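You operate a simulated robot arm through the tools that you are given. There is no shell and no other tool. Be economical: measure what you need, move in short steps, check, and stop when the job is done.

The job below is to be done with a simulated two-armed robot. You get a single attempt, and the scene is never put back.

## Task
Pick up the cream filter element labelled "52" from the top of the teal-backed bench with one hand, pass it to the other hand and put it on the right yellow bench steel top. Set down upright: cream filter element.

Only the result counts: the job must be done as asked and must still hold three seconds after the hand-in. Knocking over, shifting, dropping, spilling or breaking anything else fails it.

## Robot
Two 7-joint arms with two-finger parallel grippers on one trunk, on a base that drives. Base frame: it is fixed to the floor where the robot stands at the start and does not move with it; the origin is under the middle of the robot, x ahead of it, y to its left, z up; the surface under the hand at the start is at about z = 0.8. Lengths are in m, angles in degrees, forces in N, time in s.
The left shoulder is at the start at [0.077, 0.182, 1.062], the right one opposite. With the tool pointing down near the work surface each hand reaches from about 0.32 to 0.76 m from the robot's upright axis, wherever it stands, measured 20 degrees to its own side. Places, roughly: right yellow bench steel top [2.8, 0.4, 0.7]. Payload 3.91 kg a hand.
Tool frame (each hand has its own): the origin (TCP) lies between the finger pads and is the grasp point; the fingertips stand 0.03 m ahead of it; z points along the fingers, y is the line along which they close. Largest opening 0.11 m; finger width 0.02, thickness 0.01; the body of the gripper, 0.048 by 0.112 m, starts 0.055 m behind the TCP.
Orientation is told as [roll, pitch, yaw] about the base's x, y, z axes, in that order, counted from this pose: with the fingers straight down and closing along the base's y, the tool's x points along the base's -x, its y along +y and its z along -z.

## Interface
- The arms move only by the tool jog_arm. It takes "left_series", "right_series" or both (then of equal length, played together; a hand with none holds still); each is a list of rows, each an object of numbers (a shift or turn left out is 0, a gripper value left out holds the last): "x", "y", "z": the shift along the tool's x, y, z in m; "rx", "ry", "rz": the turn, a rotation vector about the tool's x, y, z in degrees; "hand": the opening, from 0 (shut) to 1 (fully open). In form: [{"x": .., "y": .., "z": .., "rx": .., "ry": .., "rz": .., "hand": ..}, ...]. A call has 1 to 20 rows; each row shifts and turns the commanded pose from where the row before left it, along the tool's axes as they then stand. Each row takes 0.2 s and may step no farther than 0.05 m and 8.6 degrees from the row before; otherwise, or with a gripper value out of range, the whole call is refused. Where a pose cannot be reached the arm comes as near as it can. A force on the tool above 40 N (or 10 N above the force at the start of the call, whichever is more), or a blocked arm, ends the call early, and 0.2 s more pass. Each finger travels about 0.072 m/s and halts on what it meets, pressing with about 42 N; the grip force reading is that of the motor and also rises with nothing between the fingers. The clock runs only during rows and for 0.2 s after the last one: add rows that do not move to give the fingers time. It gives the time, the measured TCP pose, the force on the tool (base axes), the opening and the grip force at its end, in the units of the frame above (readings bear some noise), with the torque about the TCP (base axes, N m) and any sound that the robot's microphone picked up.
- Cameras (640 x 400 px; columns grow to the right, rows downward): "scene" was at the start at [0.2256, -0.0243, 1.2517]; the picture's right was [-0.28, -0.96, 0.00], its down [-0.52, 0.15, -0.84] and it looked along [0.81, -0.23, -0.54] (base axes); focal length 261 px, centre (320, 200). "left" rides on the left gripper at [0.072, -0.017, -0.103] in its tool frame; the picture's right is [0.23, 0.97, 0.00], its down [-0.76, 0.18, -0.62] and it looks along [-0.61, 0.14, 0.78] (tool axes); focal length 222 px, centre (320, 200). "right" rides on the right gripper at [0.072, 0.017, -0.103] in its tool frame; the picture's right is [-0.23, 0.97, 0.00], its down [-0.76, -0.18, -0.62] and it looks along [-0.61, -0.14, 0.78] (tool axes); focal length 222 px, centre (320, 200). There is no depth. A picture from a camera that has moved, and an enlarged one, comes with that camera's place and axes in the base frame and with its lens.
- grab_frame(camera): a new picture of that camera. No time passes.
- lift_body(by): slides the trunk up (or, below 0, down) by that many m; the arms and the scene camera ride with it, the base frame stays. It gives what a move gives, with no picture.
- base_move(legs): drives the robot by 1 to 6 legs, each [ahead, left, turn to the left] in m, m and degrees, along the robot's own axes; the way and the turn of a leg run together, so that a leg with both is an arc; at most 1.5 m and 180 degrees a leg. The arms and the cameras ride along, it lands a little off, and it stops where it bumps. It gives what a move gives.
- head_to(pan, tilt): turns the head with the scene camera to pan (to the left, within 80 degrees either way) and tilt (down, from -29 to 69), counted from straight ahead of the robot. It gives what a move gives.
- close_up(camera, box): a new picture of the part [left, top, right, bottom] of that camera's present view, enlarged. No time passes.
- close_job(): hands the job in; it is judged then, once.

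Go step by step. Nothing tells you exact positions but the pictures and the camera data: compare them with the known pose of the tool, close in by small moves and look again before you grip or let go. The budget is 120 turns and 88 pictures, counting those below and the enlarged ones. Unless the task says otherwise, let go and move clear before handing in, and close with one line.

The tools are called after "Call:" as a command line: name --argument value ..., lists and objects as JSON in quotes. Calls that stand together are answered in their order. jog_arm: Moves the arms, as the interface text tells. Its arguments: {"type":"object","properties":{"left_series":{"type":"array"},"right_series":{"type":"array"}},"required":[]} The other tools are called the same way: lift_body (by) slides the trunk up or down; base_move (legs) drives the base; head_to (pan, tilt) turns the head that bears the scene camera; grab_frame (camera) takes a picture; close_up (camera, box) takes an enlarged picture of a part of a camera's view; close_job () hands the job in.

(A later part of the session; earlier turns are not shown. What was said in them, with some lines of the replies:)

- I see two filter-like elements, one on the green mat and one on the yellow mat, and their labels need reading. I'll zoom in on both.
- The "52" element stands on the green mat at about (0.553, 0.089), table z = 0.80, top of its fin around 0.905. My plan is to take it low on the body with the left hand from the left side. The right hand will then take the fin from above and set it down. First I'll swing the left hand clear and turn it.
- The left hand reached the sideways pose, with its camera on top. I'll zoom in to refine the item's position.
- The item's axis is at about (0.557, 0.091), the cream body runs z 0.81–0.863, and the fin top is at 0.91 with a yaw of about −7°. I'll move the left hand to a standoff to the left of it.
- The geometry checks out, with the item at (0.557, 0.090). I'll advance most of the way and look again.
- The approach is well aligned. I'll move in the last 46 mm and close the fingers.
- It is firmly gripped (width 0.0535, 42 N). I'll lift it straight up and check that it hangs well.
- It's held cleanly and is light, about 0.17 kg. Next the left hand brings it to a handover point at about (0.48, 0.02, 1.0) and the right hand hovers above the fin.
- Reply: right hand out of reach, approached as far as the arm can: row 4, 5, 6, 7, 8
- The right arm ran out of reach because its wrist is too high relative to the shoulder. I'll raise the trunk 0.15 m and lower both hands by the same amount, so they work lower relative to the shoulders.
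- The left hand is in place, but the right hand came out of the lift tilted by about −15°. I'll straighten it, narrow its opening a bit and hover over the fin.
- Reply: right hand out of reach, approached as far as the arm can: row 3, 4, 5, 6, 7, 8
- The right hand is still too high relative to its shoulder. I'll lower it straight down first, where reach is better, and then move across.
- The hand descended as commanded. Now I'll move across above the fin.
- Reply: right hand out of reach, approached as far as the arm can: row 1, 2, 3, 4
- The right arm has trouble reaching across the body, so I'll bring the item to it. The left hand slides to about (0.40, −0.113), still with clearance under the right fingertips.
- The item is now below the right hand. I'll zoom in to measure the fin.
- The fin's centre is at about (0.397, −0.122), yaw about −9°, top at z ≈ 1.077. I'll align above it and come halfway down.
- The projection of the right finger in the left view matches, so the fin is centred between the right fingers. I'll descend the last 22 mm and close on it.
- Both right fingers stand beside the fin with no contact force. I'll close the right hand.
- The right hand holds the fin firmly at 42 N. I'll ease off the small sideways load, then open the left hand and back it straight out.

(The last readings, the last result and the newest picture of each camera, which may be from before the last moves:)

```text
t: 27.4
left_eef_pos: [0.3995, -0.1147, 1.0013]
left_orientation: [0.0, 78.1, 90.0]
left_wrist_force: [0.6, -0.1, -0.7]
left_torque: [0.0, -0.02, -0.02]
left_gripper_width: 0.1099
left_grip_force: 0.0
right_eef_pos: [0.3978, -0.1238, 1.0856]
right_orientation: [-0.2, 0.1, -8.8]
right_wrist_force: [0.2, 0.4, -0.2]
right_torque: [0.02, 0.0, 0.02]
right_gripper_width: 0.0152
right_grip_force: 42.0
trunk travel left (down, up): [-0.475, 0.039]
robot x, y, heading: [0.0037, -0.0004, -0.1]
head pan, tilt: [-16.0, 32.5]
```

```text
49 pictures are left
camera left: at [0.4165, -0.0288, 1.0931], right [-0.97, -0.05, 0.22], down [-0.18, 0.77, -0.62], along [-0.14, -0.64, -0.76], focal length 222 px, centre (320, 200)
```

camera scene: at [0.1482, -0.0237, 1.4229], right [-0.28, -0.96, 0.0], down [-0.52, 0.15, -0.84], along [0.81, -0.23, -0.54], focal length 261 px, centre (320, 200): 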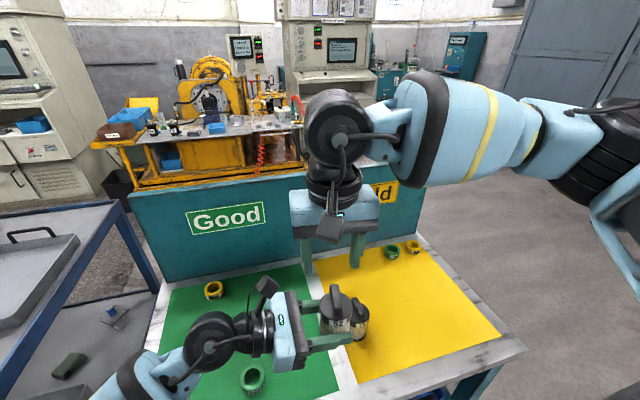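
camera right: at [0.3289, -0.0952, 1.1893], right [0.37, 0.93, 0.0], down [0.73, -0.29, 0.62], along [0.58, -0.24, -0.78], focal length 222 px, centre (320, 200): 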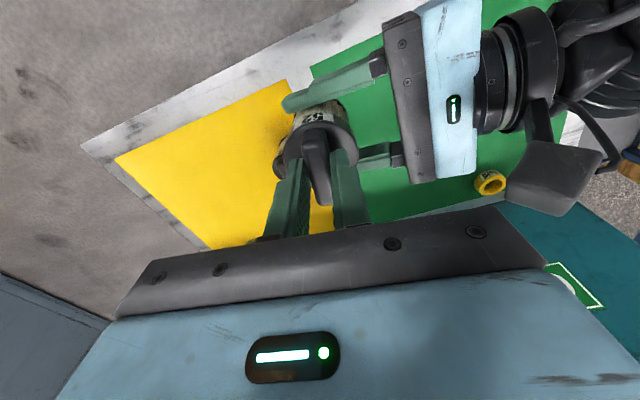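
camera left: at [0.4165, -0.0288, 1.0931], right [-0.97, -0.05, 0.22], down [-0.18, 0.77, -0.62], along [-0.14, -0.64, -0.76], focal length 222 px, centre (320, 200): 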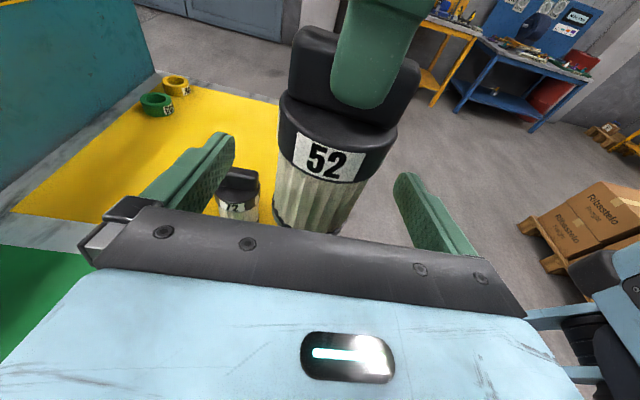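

The transfer worked and the right hand now holds the element alone. I'll retreat the left hand and then look around to find the target bench and a route.

Call:
jog_arm --left_series '[{"z": -0.04}, {"z": -0.04}, {"z": -0.045}, {"z": -0.045}, {"z": -0.045}, {"z": -0.045}, {"z": -0.045}, {}]'

Call:
head_to --pan 0 --tilt 20

Call:
grab_frame --camera "scene"

Call:
head_to --pan -60 --tilt 25

Call:
grab_frame --camera "scene"

Call:
head_to --pan 60 --tilt 25

Call:
grab_frame --camera "scene"

```text
t: 29.1
left_eef_pos: [0.3966, 0.1853, 1.0634]
left_orientation: [0.0, 77.9, 90.0]
left_wrist_force: [0.5, -0.5, -0.6]
left_torque: [0.03, 0.0, -0.02]
left_gripper_width: 0.11
left_grip_force: 0.0
right_eef_pos: [0.397, -0.1234, 1.0859]
right_orientation: [0.0, 0.1, -8.7]
right_wrist_force: [-0.8, 0.9, -0.1]
right_torque: [-0.01, 0.02, 0.01]
right_gripper_width: 0.0155
right_grip_force: 42.2
trunk travel left (down, up): [-0.475, 0.039]
robot x, y, heading: [-0.0023, -0.0019, -0.1]
head pan, tilt: [-16.0, 32.5]
```

```text
t: 29.9
left_eef_pos: [0.3982, 0.1858, 1.0649]
left_orientation: [0.1, 78.0, 90.0]
left_wrist_force: [-0.5, -0.4, 0.1]
left_torque: [0.01, -0.01, 0.05]
left_gripper_width: 0.1099
left_grip_force: 0.1
right_eef_pos: [0.3974, -0.1246, 1.0847]
right_orientation: [-0.1, 0.1, -8.8]
right_wrist_force: [-0.4, -0.4, -0.4]
right_torque: [0.0, 0.02, -0.02]
right_gripper_width: 0.0153
right_grip_force: 41.7
trunk travel left (down, up): [-0.475, 0.039]
robot x, y, heading: [-0.0044, 0.003, -0.3]
head pan, tilt: [0.0, 20.0]
```

```text
48 pictures are left
camera scene: at [0.1552, 0.0003, 1.4428], right [0.0, -1.0, 0.0], down [-0.34, 0.0, -0.94], along [0.94, 0.0, -0.34], focal length 261 px, centre (320, 200)
```

scene: 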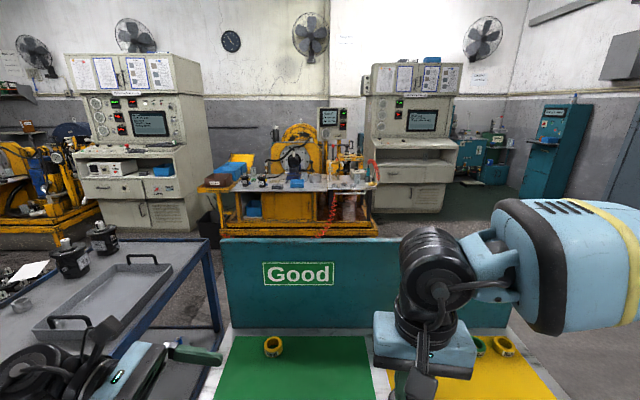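

```text
t: 31.2
left_eef_pos: [0.3984, 0.185, 1.0645]
left_orientation: [0.0, 78.1, 90.0]
left_wrist_force: [-0.4, 1.3, 0.0]
left_torque: [-0.01, 0.03, 0.0]
left_gripper_width: 0.11
left_grip_force: 0.1
right_eef_pos: [0.3962, -0.1236, 1.0847]
right_orientation: [0.0, 0.1, -8.8]
right_wrist_force: [-0.8, -0.7, 0.6]
right_torque: [0.01, -0.01, -0.01]
right_gripper_width: 0.015
right_grip_force: 42.4
trunk travel left (down, up): [-0.475, 0.039]
robot x, y, heading: [0.0016, -0.0005, 0.1]
head pan, tilt: [-60.0, 25.0]
```

```text
47 pictures are left
camera scene: at [0.1082, -0.0794, 1.4347], right [-0.87, -0.5, 0.0], down [-0.21, 0.37, -0.91], along [0.45, -0.78, -0.42], focal length 261 px, centre (320, 200)
```

scene: 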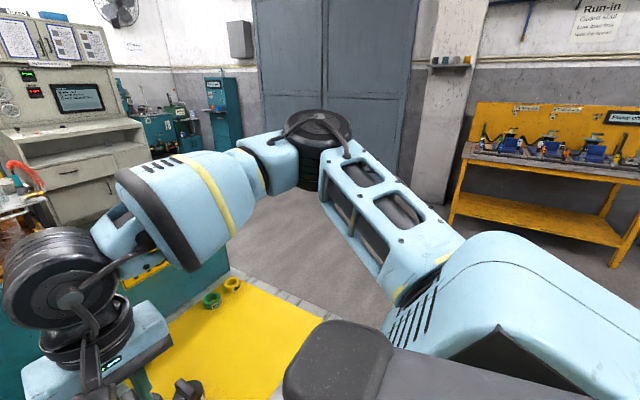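

```text
t: 33.2
left_eef_pos: [0.3976, 0.1845, 1.0651]
left_orientation: [0.0, 77.9, 90.0]
left_wrist_force: [0.4, 0.2, 0.1]
left_torque: [-0.03, 0.0, 0.03]
left_gripper_width: 0.1103
left_grip_force: 0.1
right_eef_pos: [0.3976, -0.1234, 1.0854]
right_orientation: [-0.1, 0.0, -8.7]
right_wrist_force: [-0.6, 0.2, 0.1]
right_torque: [0.0, -0.03, 0.03]
right_gripper_width: 0.0154
right_grip_force: 42.0
trunk travel left (down, up): [-0.475, 0.039]
robot x, y, heading: [0.0007, 0.001, 0.1]
head pan, tilt: [60.0, 25.0]
```

```text
46 pictures are left
camera scene: at [0.1082, 0.0801, 1.4347], right [0.87, -0.5, 0.0], down [-0.21, -0.37, -0.91], along [0.45, 0.78, -0.42], focal length 261 px, centre (320, 200)
```

scene: 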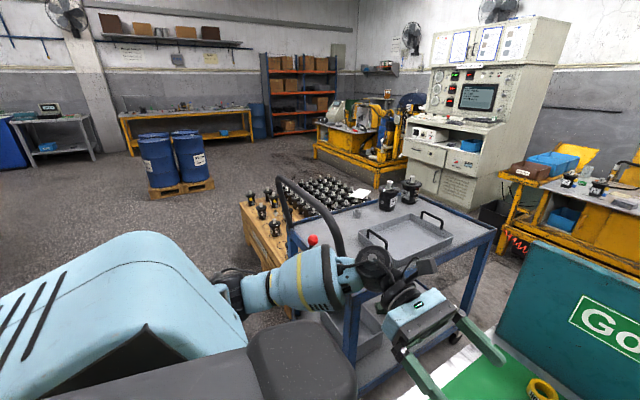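

The target is the yellow bench with the engine stand, straight ahead behind the teal board. Its front edge is at x ≈ 2.45 and it spans y ≈ −0.6 to 1.2. I'll tuck the left hand fingers-down before driving and zoom in on the bench top for a free spot.

Call:
jog_arm --left_series '[{"ry": -7.8}, {"ry": -7.8}, {"ry": -7.8}, {"ry": -7.8}, {"ry": -7.8}, {"ry": -7.8}, {"ry": -7.8}, {"ry": -7.8}, {"ry": -7.8}, {"ry": -7.8}]'

Call:
jog_arm --left_series '[{"rz": 8.2}, {"rz": 8.2}, {"rz": 8.2}, {"rz": 8.2}, {"rz": 8.2}, {"rz": 8.2}, {"rz": 8.2}, {"rz": 8.2}, {"rz": 8.2}, {"rz": 8.2}, {"rz": 8.0, "hand": 0.3}, {}]'

Call:
grab_frame --camera "scene"

Call:
head_to --pan 0 --tilt 20

Call:
close_up --camera "scene" --box '[190, 120, 390, 245]'

```text
t: 35.4
left_eef_pos: [0.3999, 0.1855, 1.0671]
left_orientation: [0.1, -0.2, 90.0]
left_wrist_force: [0.3, -0.1, -0.1]
left_torque: [0.02, 0.01, 0.03]
left_gripper_width: 0.11
left_grip_force: 0.0
right_eef_pos: [0.3966, -0.1236, 1.0848]
right_orientation: [-0.1, 0.1, -8.8]
right_wrist_force: [-0.2, -0.3, -0.1]
right_torque: [-0.03, -0.02, -0.02]
right_gripper_width: 0.0149
right_grip_force: 41.7
trunk travel left (down, up): [-0.475, 0.039]
robot x, y, heading: [-0.001, -0.0045, 0.1]
head pan, tilt: [60.0, 25.0]
```

```text
t: 38.0
left_eef_pos: [0.3989, 0.1842, 1.0648]
left_orientation: [0.0, 0.0, -0.1]
left_wrist_force: [0.1, -0.3, 0.9]
left_torque: [0.01, 0.0, -0.03]
left_gripper_width: 0.0328
left_grip_force: 0.0
right_eef_pos: [0.3994, -0.1228, 1.0852]
right_orientation: [-0.1, 0.1, -8.8]
right_wrist_force: [0.6, 0.4, 0.3]
right_torque: [-0.01, -0.01, -0.03]
right_gripper_width: 0.0153
right_grip_force: 42.1
trunk travel left (down, up): [-0.475, 0.039]
robot x, y, heading: [0.0024, -0.001, 0.1]
head pan, tilt: [60.0, 25.0]
```

```text
45 pictures are left
camera scene: at [0.1082, 0.0802, 1.4347], right [0.87, -0.5, 0.0], down [-0.21, -0.37, -0.91], along [0.45, 0.78, -0.42], focal length 261 px, centre (320, 200)
```

scene: 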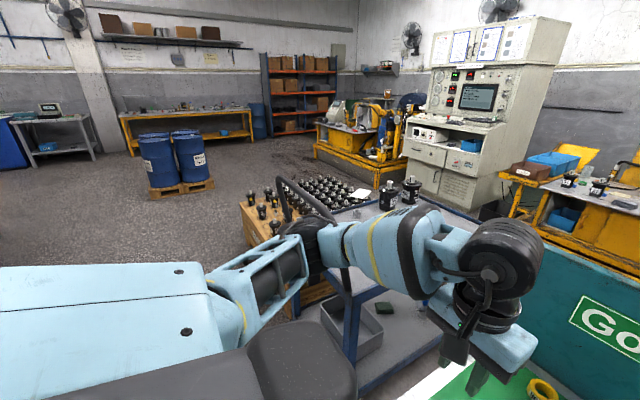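

```text
t: 39.3
left_eef_pos: [0.3996, 0.184, 1.0656]
left_orientation: [-0.1, 0.0, 0.1]
left_wrist_force: [-0.7, -0.8, 0.0]
left_torque: [0.02, 0.0, 0.04]
left_gripper_width: 0.0327
left_grip_force: 0.1
right_eef_pos: [0.3979, -0.1253, 1.0859]
right_orientation: [-0.1, 0.2, -8.7]
right_wrist_force: [-0.2, -0.1, -0.5]
right_torque: [0.02, -0.02, -0.01]
right_gripper_width: 0.015
right_grip_force: 41.8
trunk travel left (down, up): [-0.475, 0.039]
robot x, y, heading: [0.0017, -0.0013, -0.4]
head pan, tilt: [0.0, 20.0]
```

```text
3.20 times, centred on (290, 182) of scene
camera zoom: at [0.1552, 0.0005, 1.4428], right [0.0, -1.0, 0.0], down [-0.34, 0.0, -0.94], along [0.94, 0.0, -0.34], focal length 834 px, centre (416, 256)
```

zoom: 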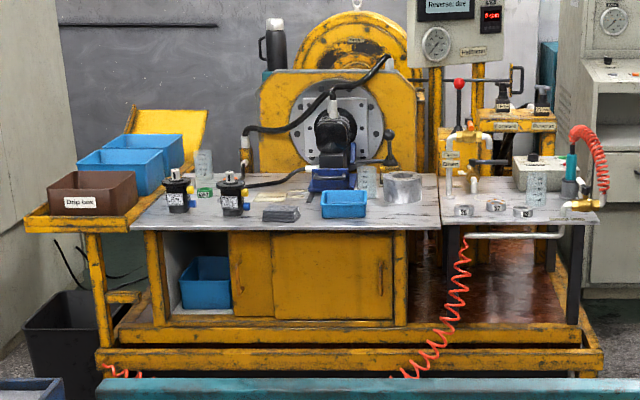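

The bench's left steel section has a free patch in front of the white cylinder, around (2.6, 0.04). I'll back off slightly, then strafe right to clear the teal bench, and check.

Call:
base_move --legs '[[-0.2, 0, 0], [0, -1.25, 0]]'

Call:
head_to --pan 0 --tilt 35

Call:
grab_frame --camera "scene"

Call:
head_to --pan 50 --tilt 35

Call:
grab_frame --camera "scene"

```text
t: 51.9
left_eef_pos: [0.1796, -1.094, 1.0652]
left_orientation: [0.0, 0.0, -2.0]
left_wrist_force: [-0.5, -0.1, 0.7]
left_torque: [-0.01, -0.02, -0.03]
left_gripper_width: 0.033
left_grip_force: 0.0
right_eef_pos: [0.1665, -1.4016, 1.0834]
right_orientation: [-0.1, 0.1, -10.8]
right_wrist_force: [0.6, -0.2, -0.4]
right_torque: [-0.04, 0.02, 0.0]
right_gripper_width: 0.015
right_grip_force: 42.4
trunk travel left (down, up): [-0.475, 0.039]
robot x, y, heading: [-0.2273, -1.2619, -2.1]
head pan, tilt: [0.0, 20.0]
```

```text
t: 52.6
left_eef_pos: [0.1786, -1.0942, 1.0659]
left_orientation: [0.0, 0.0, -2.0]
left_wrist_force: [0.4, 0.5, 0.2]
left_torque: [0.0, -0.01, 0.0]
left_gripper_width: 0.033
left_grip_force: 0.1
right_eef_pos: [0.1662, -1.4027, 1.0853]
right_orientation: [0.0, 0.1, -10.8]
right_wrist_force: [0.1, 0.4, -0.1]
right_torque: [0.02, 0.02, -0.03]
right_gripper_width: 0.0153
right_grip_force: 41.5
trunk travel left (down, up): [-0.475, 0.039]
robot x, y, heading: [-0.2247, -1.2628, -2.3]
head pan, tilt: [0.0, 35.0]
```

```text
43 pictures are left
camera scene: at [-0.0765, -1.2693, 1.419], right [-0.03, -1.0, 0.0], down [-0.57, 0.02, -0.82], along [0.82, -0.03, -0.57], focal length 261 px, centre (320, 200)
```

scene: 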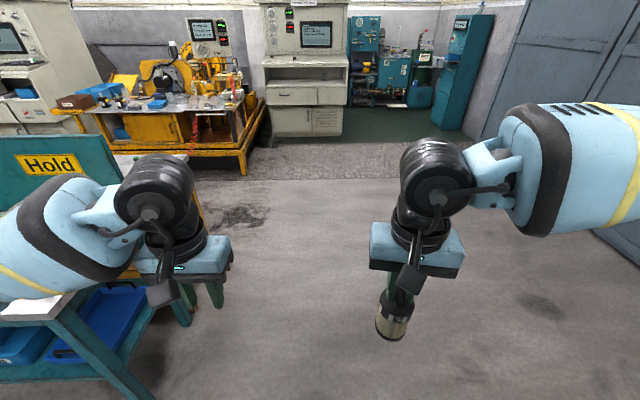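

```text
t: 53.8
left_eef_pos: [0.178, -1.095, 1.0668]
left_orientation: [0.0, -0.1, -2.0]
left_wrist_force: [0.2, 0.1, 0.6]
left_torque: [0.02, 0.01, 0.01]
left_gripper_width: 0.0332
left_grip_force: 0.1
right_eef_pos: [0.1663, -1.4018, 1.0854]
right_orientation: [-0.1, 0.2, -10.8]
right_wrist_force: [0.1, 0.2, -0.8]
right_torque: [-0.01, 0.02, -0.03]
right_gripper_width: 0.0154
right_grip_force: 42.3
trunk travel left (down, up): [-0.475, 0.039]
robot x, y, heading: [-0.2293, -1.2687, -1.9]
head pan, tilt: [50.0, 35.0]
```

```text
42 pictures are left
camera scene: at [-0.1055, -1.2009, 1.419], right [0.74, -0.67, 0.0], down [-0.38, -0.43, -0.82], along [0.55, 0.61, -0.57], focal length 261 px, centre (320, 200)
```

scene: 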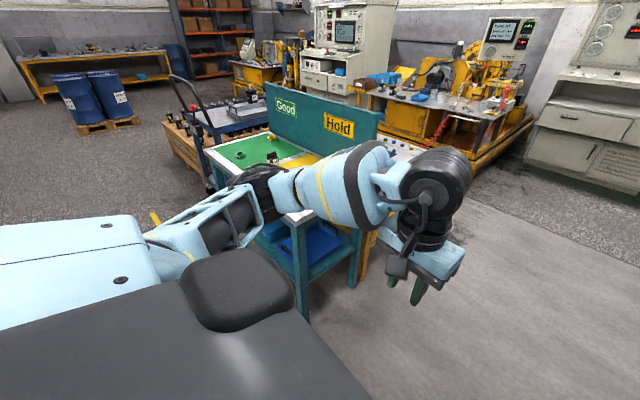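

The elements stayed in place, and the held item is secure. The left elbow is a bit close to the bench end, so I'll strafe further right, go partway ahead, and look behind the board.

Call:
base_move --legs '[[0, -0.35, 2], [1.1, 0, 0]]'

Call:
head_to --pan 65 --tilt 35

Call:
grab_frame --camera "scene"

Call:
head_to --pan 25 --tilt 35

Call:
grab_frame --camera "scene"

```text
t: 62.7
left_eef_pos: [1.2494, -1.3941, 1.0653]
left_orientation: [0.0, 0.0, 2.1]
left_wrist_force: [0.1, 0.0, 0.7]
left_torque: [0.02, -0.02, 0.03]
left_gripper_width: 0.033
left_grip_force: 0.1
right_eef_pos: [1.2598, -1.7035, 1.0858]
right_orientation: [-0.2, 0.1, -6.6]
right_wrist_force: [0.2, -0.5, -0.1]
right_torque: [0.0, 0.01, 0.01]
right_gripper_width: 0.0153
right_grip_force: 41.8
trunk travel left (down, up): [-0.475, 0.039]
robot x, y, heading: [0.8582, -1.5912, 1.9]
head pan, tilt: [50.0, 35.0]
```

```text
t: 63.4
left_eef_pos: [1.2496, -1.3938, 1.0653]
left_orientation: [0.0, 0.0, 2.1]
left_wrist_force: [-0.2, 0.4, 0.1]
left_torque: [-0.01, -0.01, -0.02]
left_gripper_width: 0.0327
left_grip_force: 0.0
right_eef_pos: [1.2587, -1.7017, 1.0854]
right_orientation: [-0.1, 0.1, -6.7]
right_wrist_force: [0.5, 0.7, -0.3]
right_torque: [0.02, 0.0, 0.0]
right_gripper_width: 0.0149
right_grip_force: 42.0
trunk travel left (down, up): [-0.475, 0.039]
robot x, y, heading: [0.8548, -1.5928, 2.2]
head pan, tilt: [65.0, 35.0]
```

```text
41 pictures are left
camera scene: at [0.9536, -1.5092, 1.419], right [0.92, -0.39, 0.0], down [-0.22, -0.53, -0.82], along [0.32, 0.75, -0.57], focal length 261 px, centre (320, 200)
```

scene: 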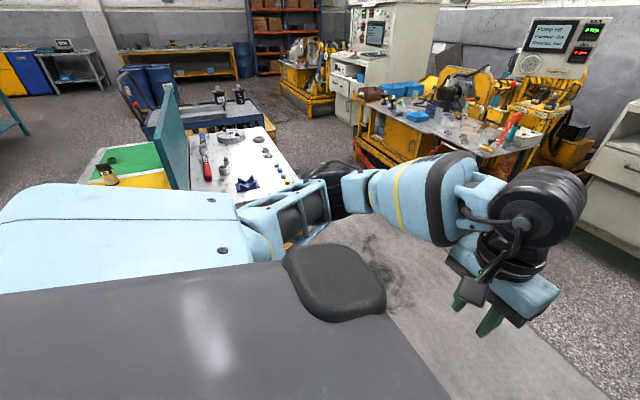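

```text
t: 64.5
left_eef_pos: [1.2502, -1.3943, 1.066]
left_orientation: [0.1, 0.0, 2.1]
left_wrist_force: [0.1, -0.2, 0.9]
left_torque: [-0.03, 0.0, 0.04]
left_gripper_width: 0.0331
left_grip_force: 0.0
right_eef_pos: [1.2592, -1.7024, 1.0864]
right_orientation: [-0.1, 0.2, -6.7]
right_wrist_force: [0.0, 0.1, -0.1]
right_torque: [0.04, -0.02, -0.01]
right_gripper_width: 0.015
right_grip_force: 42.2
trunk travel left (down, up): [-0.475, 0.039]
robot x, y, heading: [0.8607, -1.5952, 2.0]
head pan, tilt: [25.0, 35.0]
```

```text
40 pictures are left
camera scene: at [0.9976, -1.55, 1.419], right [0.46, -0.89, 0.0], down [-0.51, -0.26, -0.82], along [0.73, 0.37, -0.57], focal length 261 px, centre (320, 200)
```

scene: 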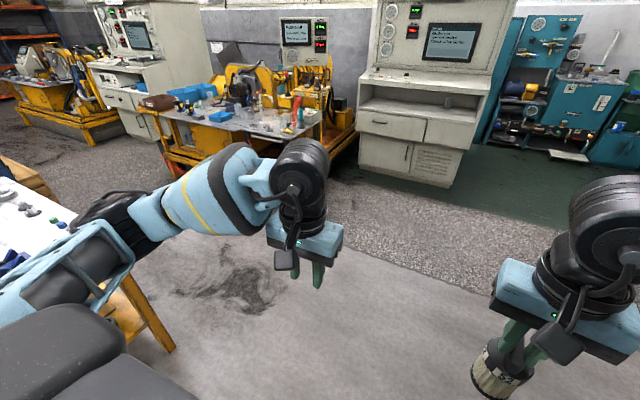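

A tool bench behind the board reaches x ≈ 1.25, leaving about a 1.2 m aisle to the target bench. I'll go ahead to x ≈ 1.8 and then strafe left part of the way into the aisle.

Call:
base_move --legs '[[0.95, 0, -2], [0, 0.9, 0]]'

Call:
grab_frame --camera "scene"

Call:
head_to --pan 75 --tilt 35

Call:
grab_frame --camera "scene"

```text
t: 77.4
left_eef_pos: [2.19, -0.4803, 1.0659]
left_orientation: [-0.1, 0.1, -0.6]
left_wrist_force: [0.6, -0.6, 0.8]
left_torque: [0.04, 0.0, -0.03]
left_gripper_width: 0.0329
left_grip_force: 0.0
right_eef_pos: [2.185, -0.7891, 1.0843]
right_orientation: [-0.1, 0.1, -9.4]
right_wrist_force: [0.1, 0.1, -0.9]
right_torque: [0.01, 0.02, 0.02]
right_gripper_width: 0.0152
right_grip_force: 41.4
trunk travel left (down, up): [-0.475, 0.039]
robot x, y, heading: [1.7896, -0.6579, -0.4]
head pan, tilt: [25.0, 35.0]
```

```text
39 pictures are left
camera scene: at [1.9314, -0.6247, 1.419], right [0.41, -0.91, 0.0], down [-0.52, -0.24, -0.82], along [0.75, 0.34, -0.57], focal length 261 px, centre (320, 200)
```

scene: 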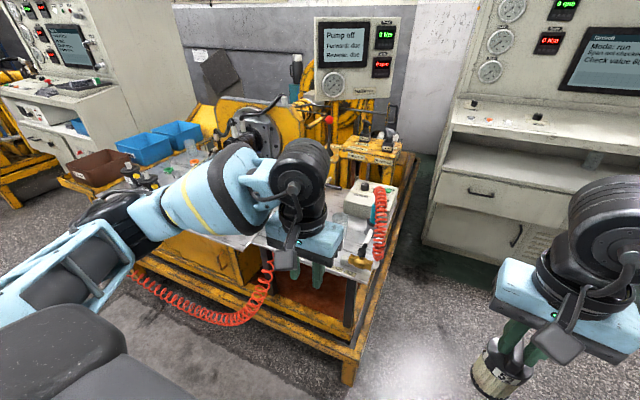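

```text
t: 78.6
left_eef_pos: [2.1901, -0.4808, 1.0652]
left_orientation: [0.0, 0.0, -0.6]
left_wrist_force: [0.1, 0.0, 0.7]
left_torque: [0.0, 0.01, -0.02]
left_gripper_width: 0.0331
left_grip_force: 0.0
right_eef_pos: [2.1861, -0.7894, 1.0855]
right_orientation: [-0.1, 0.1, -9.4]
right_wrist_force: [-0.2, 0.0, -0.8]
right_torque: [-0.01, 0.02, 0.0]
right_gripper_width: 0.0153
right_grip_force: 42.0
trunk travel left (down, up): [-0.475, 0.039]
robot x, y, heading: [1.7912, -0.6588, -0.5]
head pan, tilt: [75.0, 35.0]
```

```text
38 pictures are left
camera scene: at [1.8749, -0.5763, 1.419], right [0.96, -0.27, 0.0], down [-0.15, -0.55, -0.82], along [0.22, 0.79, -0.57], focal length 261 px, centre (320, 200)
```

scene: 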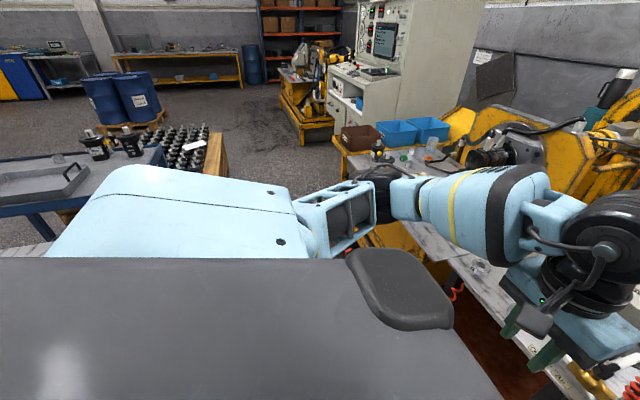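

The aisle is clear and there is a red hose near the bench's floor rail, so I'll keep the base back from it. I'll strafe left another 0.8 m and inspect the bench top.

Call:
base_move --legs '[[0, 0.8, 0.5]]'

Call:
head_to --pan 0 --tilt 40

Call:
grab_frame --camera "scene"

Call:
grab_frame --camera "right"

```text
t: 85.9
left_eef_pos: [2.1846, 0.3148, 1.0658]
left_orientation: [0.0, 0.0, 0.8]
left_wrist_force: [-0.6, 0.6, 0.8]
left_torque: [0.0, -0.02, -0.02]
left_gripper_width: 0.033
left_grip_force: 0.1
right_eef_pos: [2.1869, 0.0066, 1.0853]
right_orientation: [-0.1, 0.1, -8.0]
right_wrist_force: [0.1, 0.2, -0.3]
right_torque: [-0.02, 0.02, 0.01]
right_gripper_width: 0.0149
right_grip_force: 42.1
trunk travel left (down, up): [-0.475, 0.039]
robot x, y, heading: [1.7881, 0.1274, 1.1]
head pan, tilt: [75.0, 35.0]
```

```text
t: 87.3
left_eef_pos: [2.1844, 0.3143, 1.0653]
left_orientation: [0.0, 0.0, 0.9]
left_wrist_force: [0.0, -0.5, 0.1]
left_torque: [0.01, -0.02, 0.01]
left_gripper_width: 0.0332
left_grip_force: 0.1
right_eef_pos: [2.1865, 0.0059, 1.0847]
right_orientation: [-0.2, 0.1, -8.0]
right_wrist_force: [-0.6, -0.1, -0.5]
right_torque: [0.0, -0.03, 0.01]
right_gripper_width: 0.0152
right_grip_force: 41.6
trunk travel left (down, up): [-0.475, 0.039]
robot x, y, heading: [1.7859, 0.1256, 0.8]
head pan, tilt: [0.0, 40.0]
```

```text
37 pictures are left
camera scene: at [1.9346, 0.1274, 1.4114], right [0.01, -1.0, 0.0], down [-0.64, -0.01, -0.77], along [0.77, 0.01, -0.64], focal length 261 px, centre (320, 200)
```

scene: 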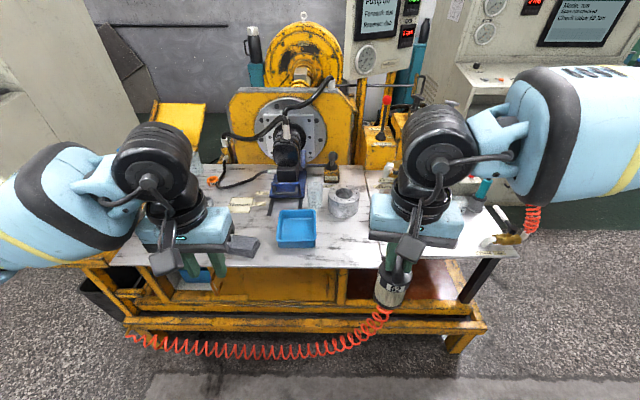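

```text
36 pictures are left
camera right: at [2.1178, 0.0334, 1.1891], right [0.36, 0.93, 0.0], down [0.73, -0.28, 0.62], along [0.58, -0.23, -0.78], focal length 222 px, centre (320, 200)
```

right: 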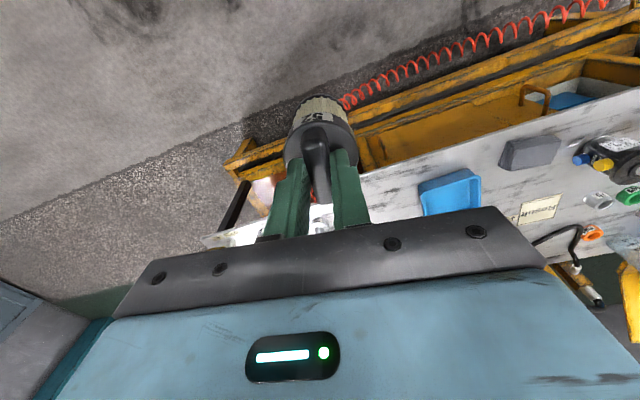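

I'm in front of the bench now: front edge at x ≈ 2.45, blue tray at y > 0.14, white cylinder centred at about (2.70, 0.045). The free spot is about (2.56, 0.01). I'll lower the trunk here, before the bench, and then edge forward.

Call:
lift_body --by -0.18

Call:
base_move --legs '[[0.14, 0, -1]]'

Call:
grab_frame --camera "scene"

```text
t: 89.3
left_eef_pos: [2.1848, 0.3157, 0.8856]
left_orientation: [0.0, 0.0, 0.8]
left_wrist_force: [0.1, 0.1, -0.2]
left_torque: [0.0, 0.01, 0.03]
left_gripper_width: 0.033
left_grip_force: 0.1
right_eef_pos: [2.1864, 0.0073, 0.9054]
right_orientation: [-0.1, 0.1, -8.1]
right_wrist_force: [0.2, -0.1, -0.3]
right_torque: [0.04, -0.02, 0.0]
right_gripper_width: 0.0151
right_grip_force: 42.3
trunk travel left (down, up): [-0.295, 0.219]
robot x, y, heading: [1.7876, 0.1243, 0.5]
head pan, tilt: [0.0, 40.0]
```

```text
t: 90.7
left_eef_pos: [2.3265, 0.3112, 0.8844]
left_orientation: [0.0, 0.1, 0.1]
left_wrist_force: [0.3, 0.8, 0.1]
left_torque: [-0.01, -0.01, 0.02]
left_gripper_width: 0.033
left_grip_force: 0.0
right_eef_pos: [2.3247, 0.003, 0.9063]
right_orientation: [-0.2, 0.2, -8.7]
right_wrist_force: [0.3, -0.4, -0.4]
right_torque: [-0.02, 0.04, 0.02]
right_gripper_width: 0.0153
right_grip_force: 42.0
trunk travel left (down, up): [-0.295, 0.219]
robot x, y, heading: [1.9251, 0.1242, 0.1]
head pan, tilt: [0.0, 40.0]
```

```text
35 pictures are left
camera scene: at [2.1606, 0.1267, 1.2101], right [0.0, -1.0, 0.0], down [-0.64, 0.0, -0.77], along [0.77, 0.0, -0.64], focal length 261 px, centre (320, 200)
```

scene: 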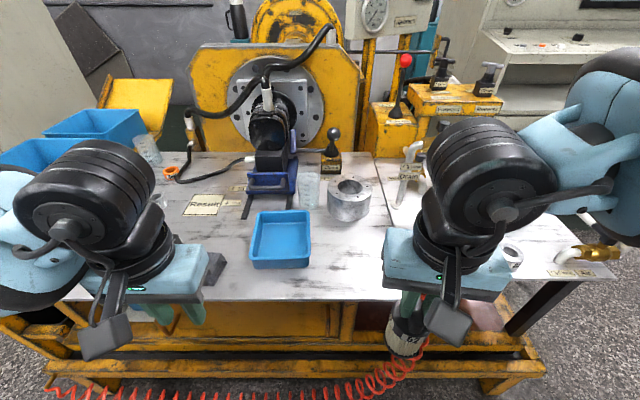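

The steel top checks out at z = 0.70, with a seam at y ≈ −0.07. I'll aim for (2.55, 0.035) and move the held item over it, still about 9 cm above the steel.

Call:
jog_arm --right_series '[{"x": -0.0364, "y": 0.011}, {"x": -0.0364, "y": 0.011}, {"x": -0.0364, "y": 0.011}, {"x": -0.0364, "y": 0.011}, {"x": -0.0364, "y": 0.011}, {"x": -0.0364, "y": 0.011}, {}]'

Call:
grab_frame --camera "scene"

Call:
grab_frame --camera "right"

Call:
grab_frame --camera "left"

```text
t: 92.3
left_eef_pos: [2.3259, 0.3101, 0.8866]
left_orientation: [0.0, 0.1, 0.1]
left_wrist_force: [-0.1, -0.2, 0.2]
left_torque: [-0.01, -0.01, 0.01]
left_gripper_width: 0.0328
left_grip_force: 0.1
right_eef_pos: [2.4804, -0.037, 0.9229]
right_orientation: [-0.1, 0.1, -8.8]
right_wrist_force: [-0.8, 0.1, -0.3]
right_torque: [0.01, -0.02, -0.02]
right_gripper_width: 0.0151
right_grip_force: 41.3
right hand out of reach, approached as far as the arm can: row 2, 3, 4, 5, 6
trunk travel left (down, up): [-0.295, 0.219]
robot x, y, heading: [1.9281, 0.1241, -0.1]
head pan, tilt: [0.0, 40.0]
```

```text
34 pictures are left
camera scene: at [2.1598, 0.1266, 1.2102], right [0.0, -1.0, 0.0], down [-0.64, 0.0, -0.77], along [0.77, 0.0, -0.64], focal length 261 px, centre (320, 200)
```

scene: 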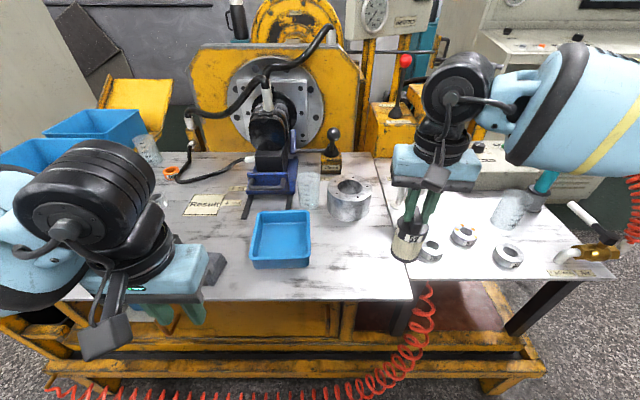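

```text
33 pictures are left
camera right: at [2.4125, -0.0094, 1.0258], right [0.37, 0.93, 0.0], down [0.73, -0.29, 0.62], along [0.58, -0.23, -0.78], focal length 222 px, centre (320, 200)
```

right: 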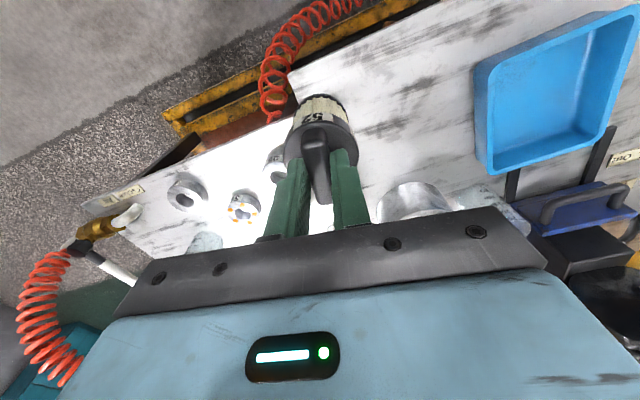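

```text
32 pictures are left
camera left: at [2.2534, 0.2938, 0.9885], right [-0.23, 0.97, 0.0], down [0.76, 0.18, 0.62], along [0.61, 0.14, -0.78], focal length 222 px, centre (320, 200)
```

left: 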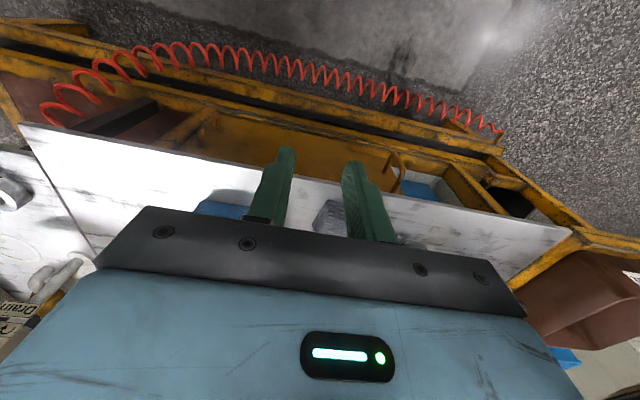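

The arm reached its limit at (2.48, −0.037), so I'll use the base for the rest: 6 cm ahead and 8 cm left. The item's bottom at 0.805 clears everything nearby.

Call:
base_move --legs '[[0.07, 0.075, 0]]'

Call:
grab_frame --camera "scene"

```text
t: 93.6
left_eef_pos: [2.395, 0.3863, 0.8855]
left_orientation: [0.0, 0.1, 0.0]
left_wrist_force: [0.4, -0.3, 0.1]
left_torque: [-0.04, 0.02, 0.01]
left_gripper_width: 0.0331
left_grip_force: 0.1
right_eef_pos: [2.5494, 0.0406, 0.9219]
right_orientation: [-0.2, 0.1, -8.7]
right_wrist_force: [-0.1, -0.3, -0.7]
right_torque: [-0.01, -0.04, -0.01]
right_gripper_width: 0.0152
right_grip_force: 41.8
trunk travel left (down, up): [-0.295, 0.219]
robot x, y, heading: [1.9924, 0.2032, 0.0]
head pan, tilt: [0.0, 40.0]
```

```text
31 pictures are left
camera scene: at [2.2288, 0.2034, 1.2102], right [0.0, -1.0, 0.0], down [-0.64, 0.0, -0.77], along [0.77, 0.0, -0.64], focal length 261 px, centre (320, 200)
```

scene: 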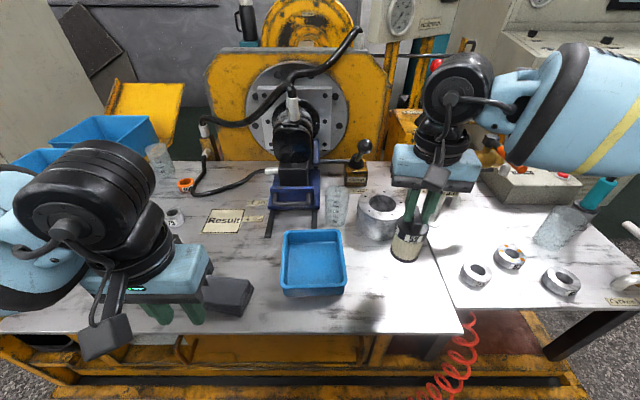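

The item is over the free patch. I'll lower it 8 cm straight down and check.

Call:
jog_arm --right_series '[{"z": 0.02}, {"z": 0.02}, {"z": 0.02}, {"z": 0.02}, {}]'

Call:
close_up --camera "scene" --box '[340, 180, 500, 340]'

Call:
grab_frame --camera "right"

```text
t: 94.8
left_eef_pos: [2.3945, 0.3864, 0.8862]
left_orientation: [0.0, 0.1, 0.2]
left_wrist_force: [0.5, 1.1, 0.4]
left_torque: [0.01, 0.02, 0.0]
left_gripper_width: 0.0331
left_grip_force: 0.0
right_eef_pos: [2.551, 0.0403, 0.8414]
right_orientation: [-0.2, 0.1, -8.7]
right_wrist_force: [-1.1, 0.6, -0.6]
right_torque: [0.01, -0.01, 0.03]
right_gripper_width: 0.0153
right_grip_force: 42.2
trunk travel left (down, up): [-0.295, 0.219]
robot x, y, heading: [1.9967, 0.2007, 0.0]
head pan, tilt: [0.0, 40.0]
```

```text
2.50 times, centred on (420, 260) of scene
camera zoom: at [2.2282, 0.2031, 1.2103], right [0.0, -1.0, 0.0], down [-0.64, 0.0, -0.77], along [0.77, 0.0, -0.64], focal length 652 px, centre (70, 50)
```

zoom: 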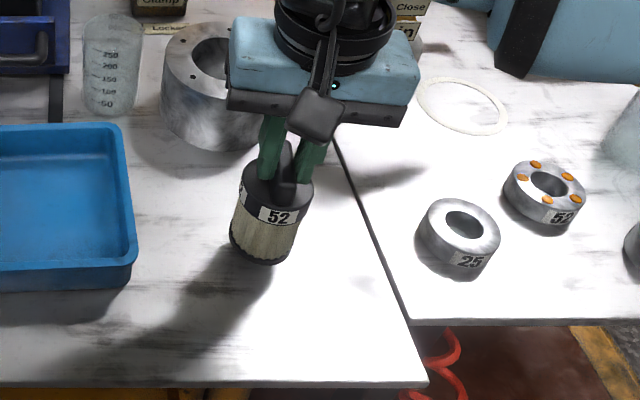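

```text
29 pictures are left
camera right: at [2.4822, 0.068, 0.9457], right [0.37, 0.93, 0.0], down [0.73, -0.29, 0.62], along [0.58, -0.23, -0.78], focal length 222 px, centre (320, 200)
```

right: 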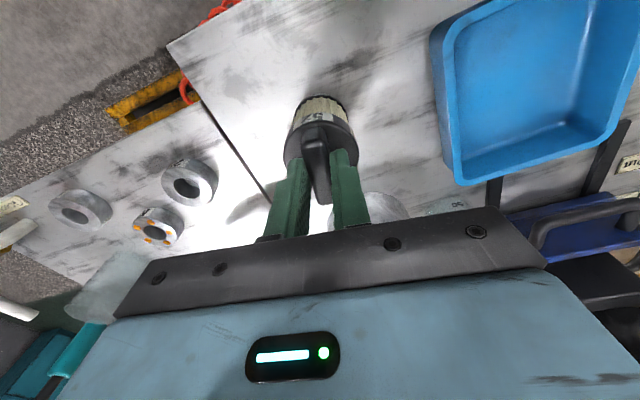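

About 24 mm remain and the spot is clear. I'll lower slowly and watch for contact force.

Call:
jog_arm --right_series '[{"z": 0.006}, {"z": 0.005}, {"z": 0.004}, {"z": 0.003}, {}]'

Call:
jog_arm --right_series '[{"z": 0.0015}, {"z": 0.0015}, {}]'

Call:
close_up --camera "scene" --box '[370, 210, 450, 260]'

```text
t: 96.0
left_eef_pos: [2.395, 0.3863, 0.8856]
left_orientation: [-0.1, 0.0, 0.1]
left_wrist_force: [0.0, -0.2, -0.2]
left_torque: [0.03, -0.01, 0.0]
left_gripper_width: 0.0328
left_grip_force: 0.0
right_eef_pos: [2.5505, 0.0395, 0.8241]
right_orientation: [-0.1, 0.1, -8.6]
right_wrist_force: [-0.8, 0.5, -0.5]
right_torque: [0.02, 0.01, 0.0]
right_gripper_width: 0.0154
right_grip_force: 42.0
trunk travel left (down, up): [-0.295, 0.219]
robot x, y, heading: [1.9931, 0.2003, 0.1]
head pan, tilt: [0.0, 40.0]
```

```text
t: 96.8
left_eef_pos: [2.3937, 0.3875, 0.8867]
left_orientation: [0.0, 0.0, 0.0]
left_wrist_force: [-0.5, 1.3, -0.4]
left_torque: [0.0, 0.02, 0.0]
left_gripper_width: 0.0329
left_grip_force: 0.0
right_eef_pos: [2.55, 0.04, 0.8229]
right_orientation: [-0.1, 0.2, -8.7]
right_wrist_force: [-0.2, 0.7, -0.1]
right_torque: [-0.03, 0.02, 0.0]
right_gripper_width: 0.015
right_grip_force: 42.1
trunk travel left (down, up): [-0.295, 0.219]
robot x, y, heading: [1.9974, 0.2029, 0.3]
head pan, tilt: [0.0, 40.0]
```

```text
8.00 times, centred on (410, 235) of scene
camera zoom: at [2.2284, 0.203, 1.2103], right [0.0, -1.0, 0.0], down [-0.64, 0.0, -0.77], along [0.77, 0.0, -0.64], focal length 2086 px, centre (-400, -80)
```

zoom: 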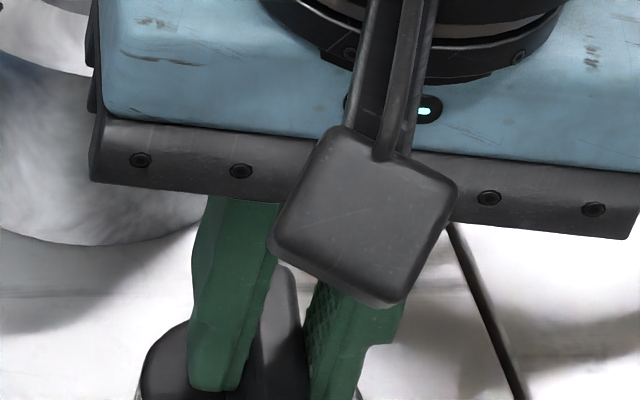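

Still no contact. I'll continue down in small steps.

Call:
jog_arm --right_series '[{"z": 0.0015}, {"z": 0.0015}, {}]'

Call:
jog_arm --right_series '[{"z": 0.0015}, {}]'

Call:
close_up --camera "scene" --box '[380, 220, 444, 284]'

```text
t: 97.6
left_eef_pos: [2.395, 0.3872, 0.8872]
left_orientation: [0.0, 0.0, 0.2]
left_wrist_force: [0.4, 0.1, 0.2]
left_torque: [-0.03, -0.01, -0.01]
left_gripper_width: 0.0331
left_grip_force: 0.1
right_eef_pos: [2.5492, 0.0402, 0.8186]
right_orientation: [-0.1, 0.0, -8.7]
right_wrist_force: [0.1, 0.7, -1.3]
right_torque: [-0.03, 0.0, -0.04]
right_gripper_width: 0.015
right_grip_force: 42.0
trunk travel left (down, up): [-0.295, 0.219]
robot x, y, heading: [1.9946, 0.2004, -0.1]
head pan, tilt: [0.0, 40.0]
```

```text
t: 98.2
left_eef_pos: [2.3952, 0.3875, 0.8855]
left_orientation: [0.0, 0.0, 0.1]
left_wrist_force: [0.5, 0.1, 0.0]
left_torque: [0.0, 0.03, -0.03]
left_gripper_width: 0.033
left_grip_force: 0.1
right_eef_pos: [2.5492, 0.0402, 0.8179]
right_orientation: [-0.2, 0.0, -8.8]
right_wrist_force: [-0.5, -0.3, 0.7]
right_torque: [-0.02, 0.04, -0.02]
right_gripper_width: 0.0152
right_grip_force: 41.8
trunk travel left (down, up): [-0.295, 0.219]
robot x, y, heading: [1.9951, 0.2054, 0.2]
head pan, tilt: [0.0, 40.0]
```

```text
6.25 times, centred on (412, 252) of scene
camera zoom: at [2.2282, 0.203, 1.2103], right [0.0, -1.0, 0.0], down [-0.64, 0.0, -0.77], along [0.77, 0.0, -0.64], focal length 1630 px, centre (-255, -125)
```

zoom: 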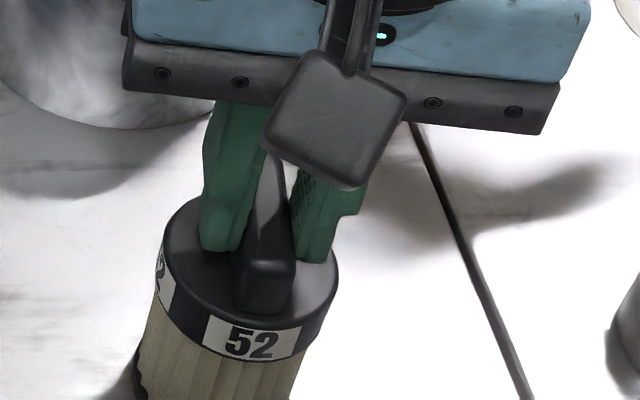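

Call:
jog_arm --right_series '[{"z": 0.0015}, {}]'

Call:
jog_arm --right_series '[{"z": 0.001}, {}]'

Call:
close_up --camera "scene" --box '[380, 240, 444, 290]'

```text
t: 98.8
left_eef_pos: [2.3944, 0.387, 0.8871]
left_orientation: [0.1, -0.1, 0.2]
left_wrist_force: [-0.5, -0.9, 0.0]
left_torque: [-0.01, 0.01, -0.03]
left_gripper_width: 0.0328
left_grip_force: 0.1
right_eef_pos: [2.5486, 0.0395, 0.8183]
right_orientation: [0.0, -0.1, -8.7]
right_wrist_force: [0.5, -2.4, 15.2]
right_torque: [-0.04, 0.15, -0.01]
right_gripper_width: 0.0151
right_grip_force: 41.3
trunk travel left (down, up): [-0.295, 0.219]
robot x, y, heading: [1.9958, 0.2017, 0.2]
head pan, tilt: [0.0, 40.0]
```

```text
t: 99.4
left_eef_pos: [2.3931, 0.3866, 0.8869]
left_orientation: [0.0, -0.1, 0.2]
left_wrist_force: [-0.2, -0.1, 0.0]
left_torque: [-0.01, 0.0, 0.0]
left_gripper_width: 0.0328
left_grip_force: 0.1
right_eef_pos: [2.5486, 0.0396, 0.8183]
right_orientation: [0.0, -0.2, -8.7]
right_wrist_force: [1.6, -3.0, 28.5]
right_torque: [-0.09, 0.2, 0.02]
right_gripper_width: 0.015
right_grip_force: 42.1
trunk travel left (down, up): [-0.295, 0.219]
robot x, y, heading: [1.996, 0.2024, 0.3]
head pan, tilt: [0.0, 40.0]
```

```text
8.00 times, centred on (412, 265) of scene
camera zoom: at [2.2263, 0.2033, 1.2108], right [0.0, -1.0, 0.0], down [-0.64, 0.0, -0.77], along [0.77, 0.0, -0.64], focal length 2086 px, centre (-416, -320)
```

zoom: 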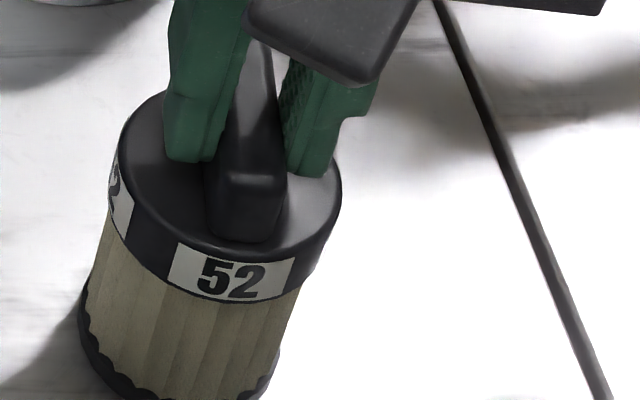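

Contact came exactly at the expected height (28 N upward). I'll relieve the press slightly and open the hand.

Call:
jog_arm --right_series '[{"z": -0.0018}, {}]'

Call:
jog_arm --right_series '[{"hand": 0.25}, {"hand": 0.45}, {"hand": 0.45}, {"hand": 0.45}]'

Call:
close_up --camera "scene" --box '[340, 180, 500, 340]'

```text
t: 100.0
left_eef_pos: [2.3936, 0.3871, 0.8869]
left_orientation: [0.0, 0.0, 0.1]
left_wrist_force: [0.3, -0.5, 0.0]
left_torque: [0.01, 0.0, 0.01]
left_gripper_width: 0.0333
left_grip_force: 0.2
right_eef_pos: [2.5498, 0.0407, 0.8182]
right_orientation: [0.0, 0.0, -8.7]
right_wrist_force: [4.0, -1.7, 22.9]
right_torque: [-0.03, -0.43, 0.01]
right_gripper_width: 0.0155
right_grip_force: 41.6
trunk travel left (down, up): [-0.295, 0.219]
robot x, y, heading: [1.9985, 0.1998, 0.1]
head pan, tilt: [0.0, 40.0]
```

```text
t: 101.0
left_eef_pos: [2.3944, 0.3878, 0.885]
left_orientation: [0.0, 0.0, 0.1]
left_wrist_force: [-0.6, 0.1, -0.1]
left_torque: [0.0, -0.01, 0.02]
left_gripper_width: 0.0331
left_grip_force: 0.1
right_eef_pos: [2.5495, 0.0398, 0.817]
right_orientation: [-0.2, 0.1, -8.7]
right_wrist_force: [1.4, 1.1, -0.4]
right_torque: [-0.01, 0.02, 0.01]
right_gripper_width: 0.0495
right_grip_force: 0.1
trunk travel left (down, up): [-0.295, 0.219]
robot x, y, heading: [1.9969, 0.2001, -0.1]
head pan, tilt: [0.0, 40.0]
```

```text
2.50 times, centred on (420, 260) of scene
camera zoom: at [2.2283, 0.203, 1.2103], right [0.0, -1.0, 0.0], down [-0.64, 0.0, -0.77], along [0.77, 0.0, -0.64], focal length 652 px, centre (70, 50)
```

zoom: 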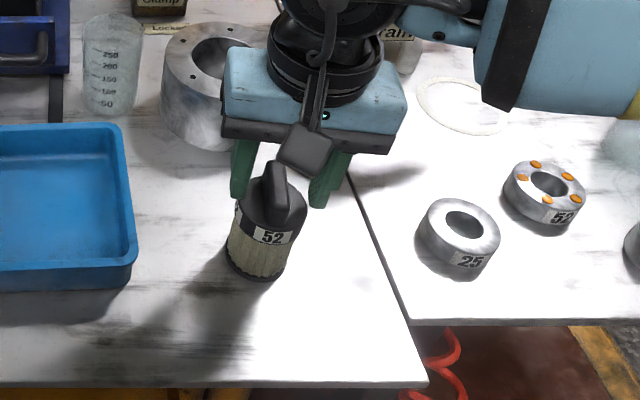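

The element stands upright on its own, and the open fingers are clear of the fin. I'll raise the right hand straight up and take a final look.

Call:
jog_arm --right_series '[{"z": -0.02}, {"z": -0.03}, {"z": -0.03}, {"z": -0.03}, {}, {}]'

Call:
grab_frame --camera "scene"

Call:
close_up --camera "scene" --box '[340, 180, 500, 340]'

```text
t: 102.4
left_eef_pos: [2.3935, 0.3876, 0.8866]
left_orientation: [0.1, 0.0, 0.1]
left_wrist_force: [-0.1, -0.4, -0.1]
left_torque: [0.0, 0.0, 0.02]
left_gripper_width: 0.0329
left_grip_force: 0.1
right_eef_pos: [2.5515, 0.0397, 0.9252]
right_orientation: [0.0, 0.1, -8.7]
right_wrist_force: [0.6, -0.1, 0.2]
right_torque: [0.01, -0.01, -0.01]
right_gripper_width: 0.0496
right_grip_force: 0.1
trunk travel left (down, up): [-0.295, 0.219]
robot x, y, heading: [1.9957, 0.2007, 0.1]
head pan, tilt: [0.0, 40.0]
```

```text
24 pictures are left
camera scene: at [2.2282, 0.203, 1.2103], right [0.0, -1.0, 0.0], down [-0.64, 0.0, -0.77], along [0.77, 0.0, -0.64], focal length 261 px, centre (320, 200)
```

scene: 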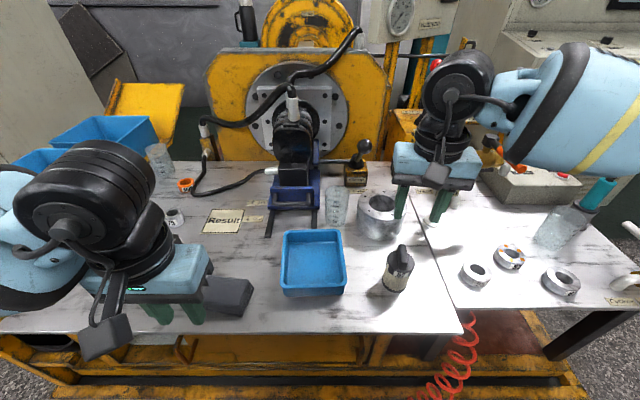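

```text
2.50 times, centred on (420, 260) of scene
camera zoom: at [2.2282, 0.203, 1.2103], right [0.0, -1.0, 0.0], down [-0.64, 0.0, -0.77], along [0.77, 0.0, -0.64], focal length 652 px, centre (70, 50)
```

zoom: 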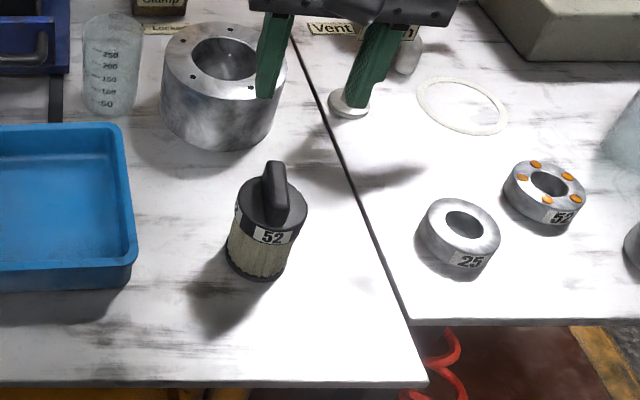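

The "52" element stands upright on the steel top, both hands are clear and nothing else was disturbed, so I'm handing in.

Call:
close_job

```text
The job is handed in.
```

The cream filter element "52" was picked up with the left hand, passed to the right hand, and set down upright on the right yellow bench's steel top, and the job is handed in.
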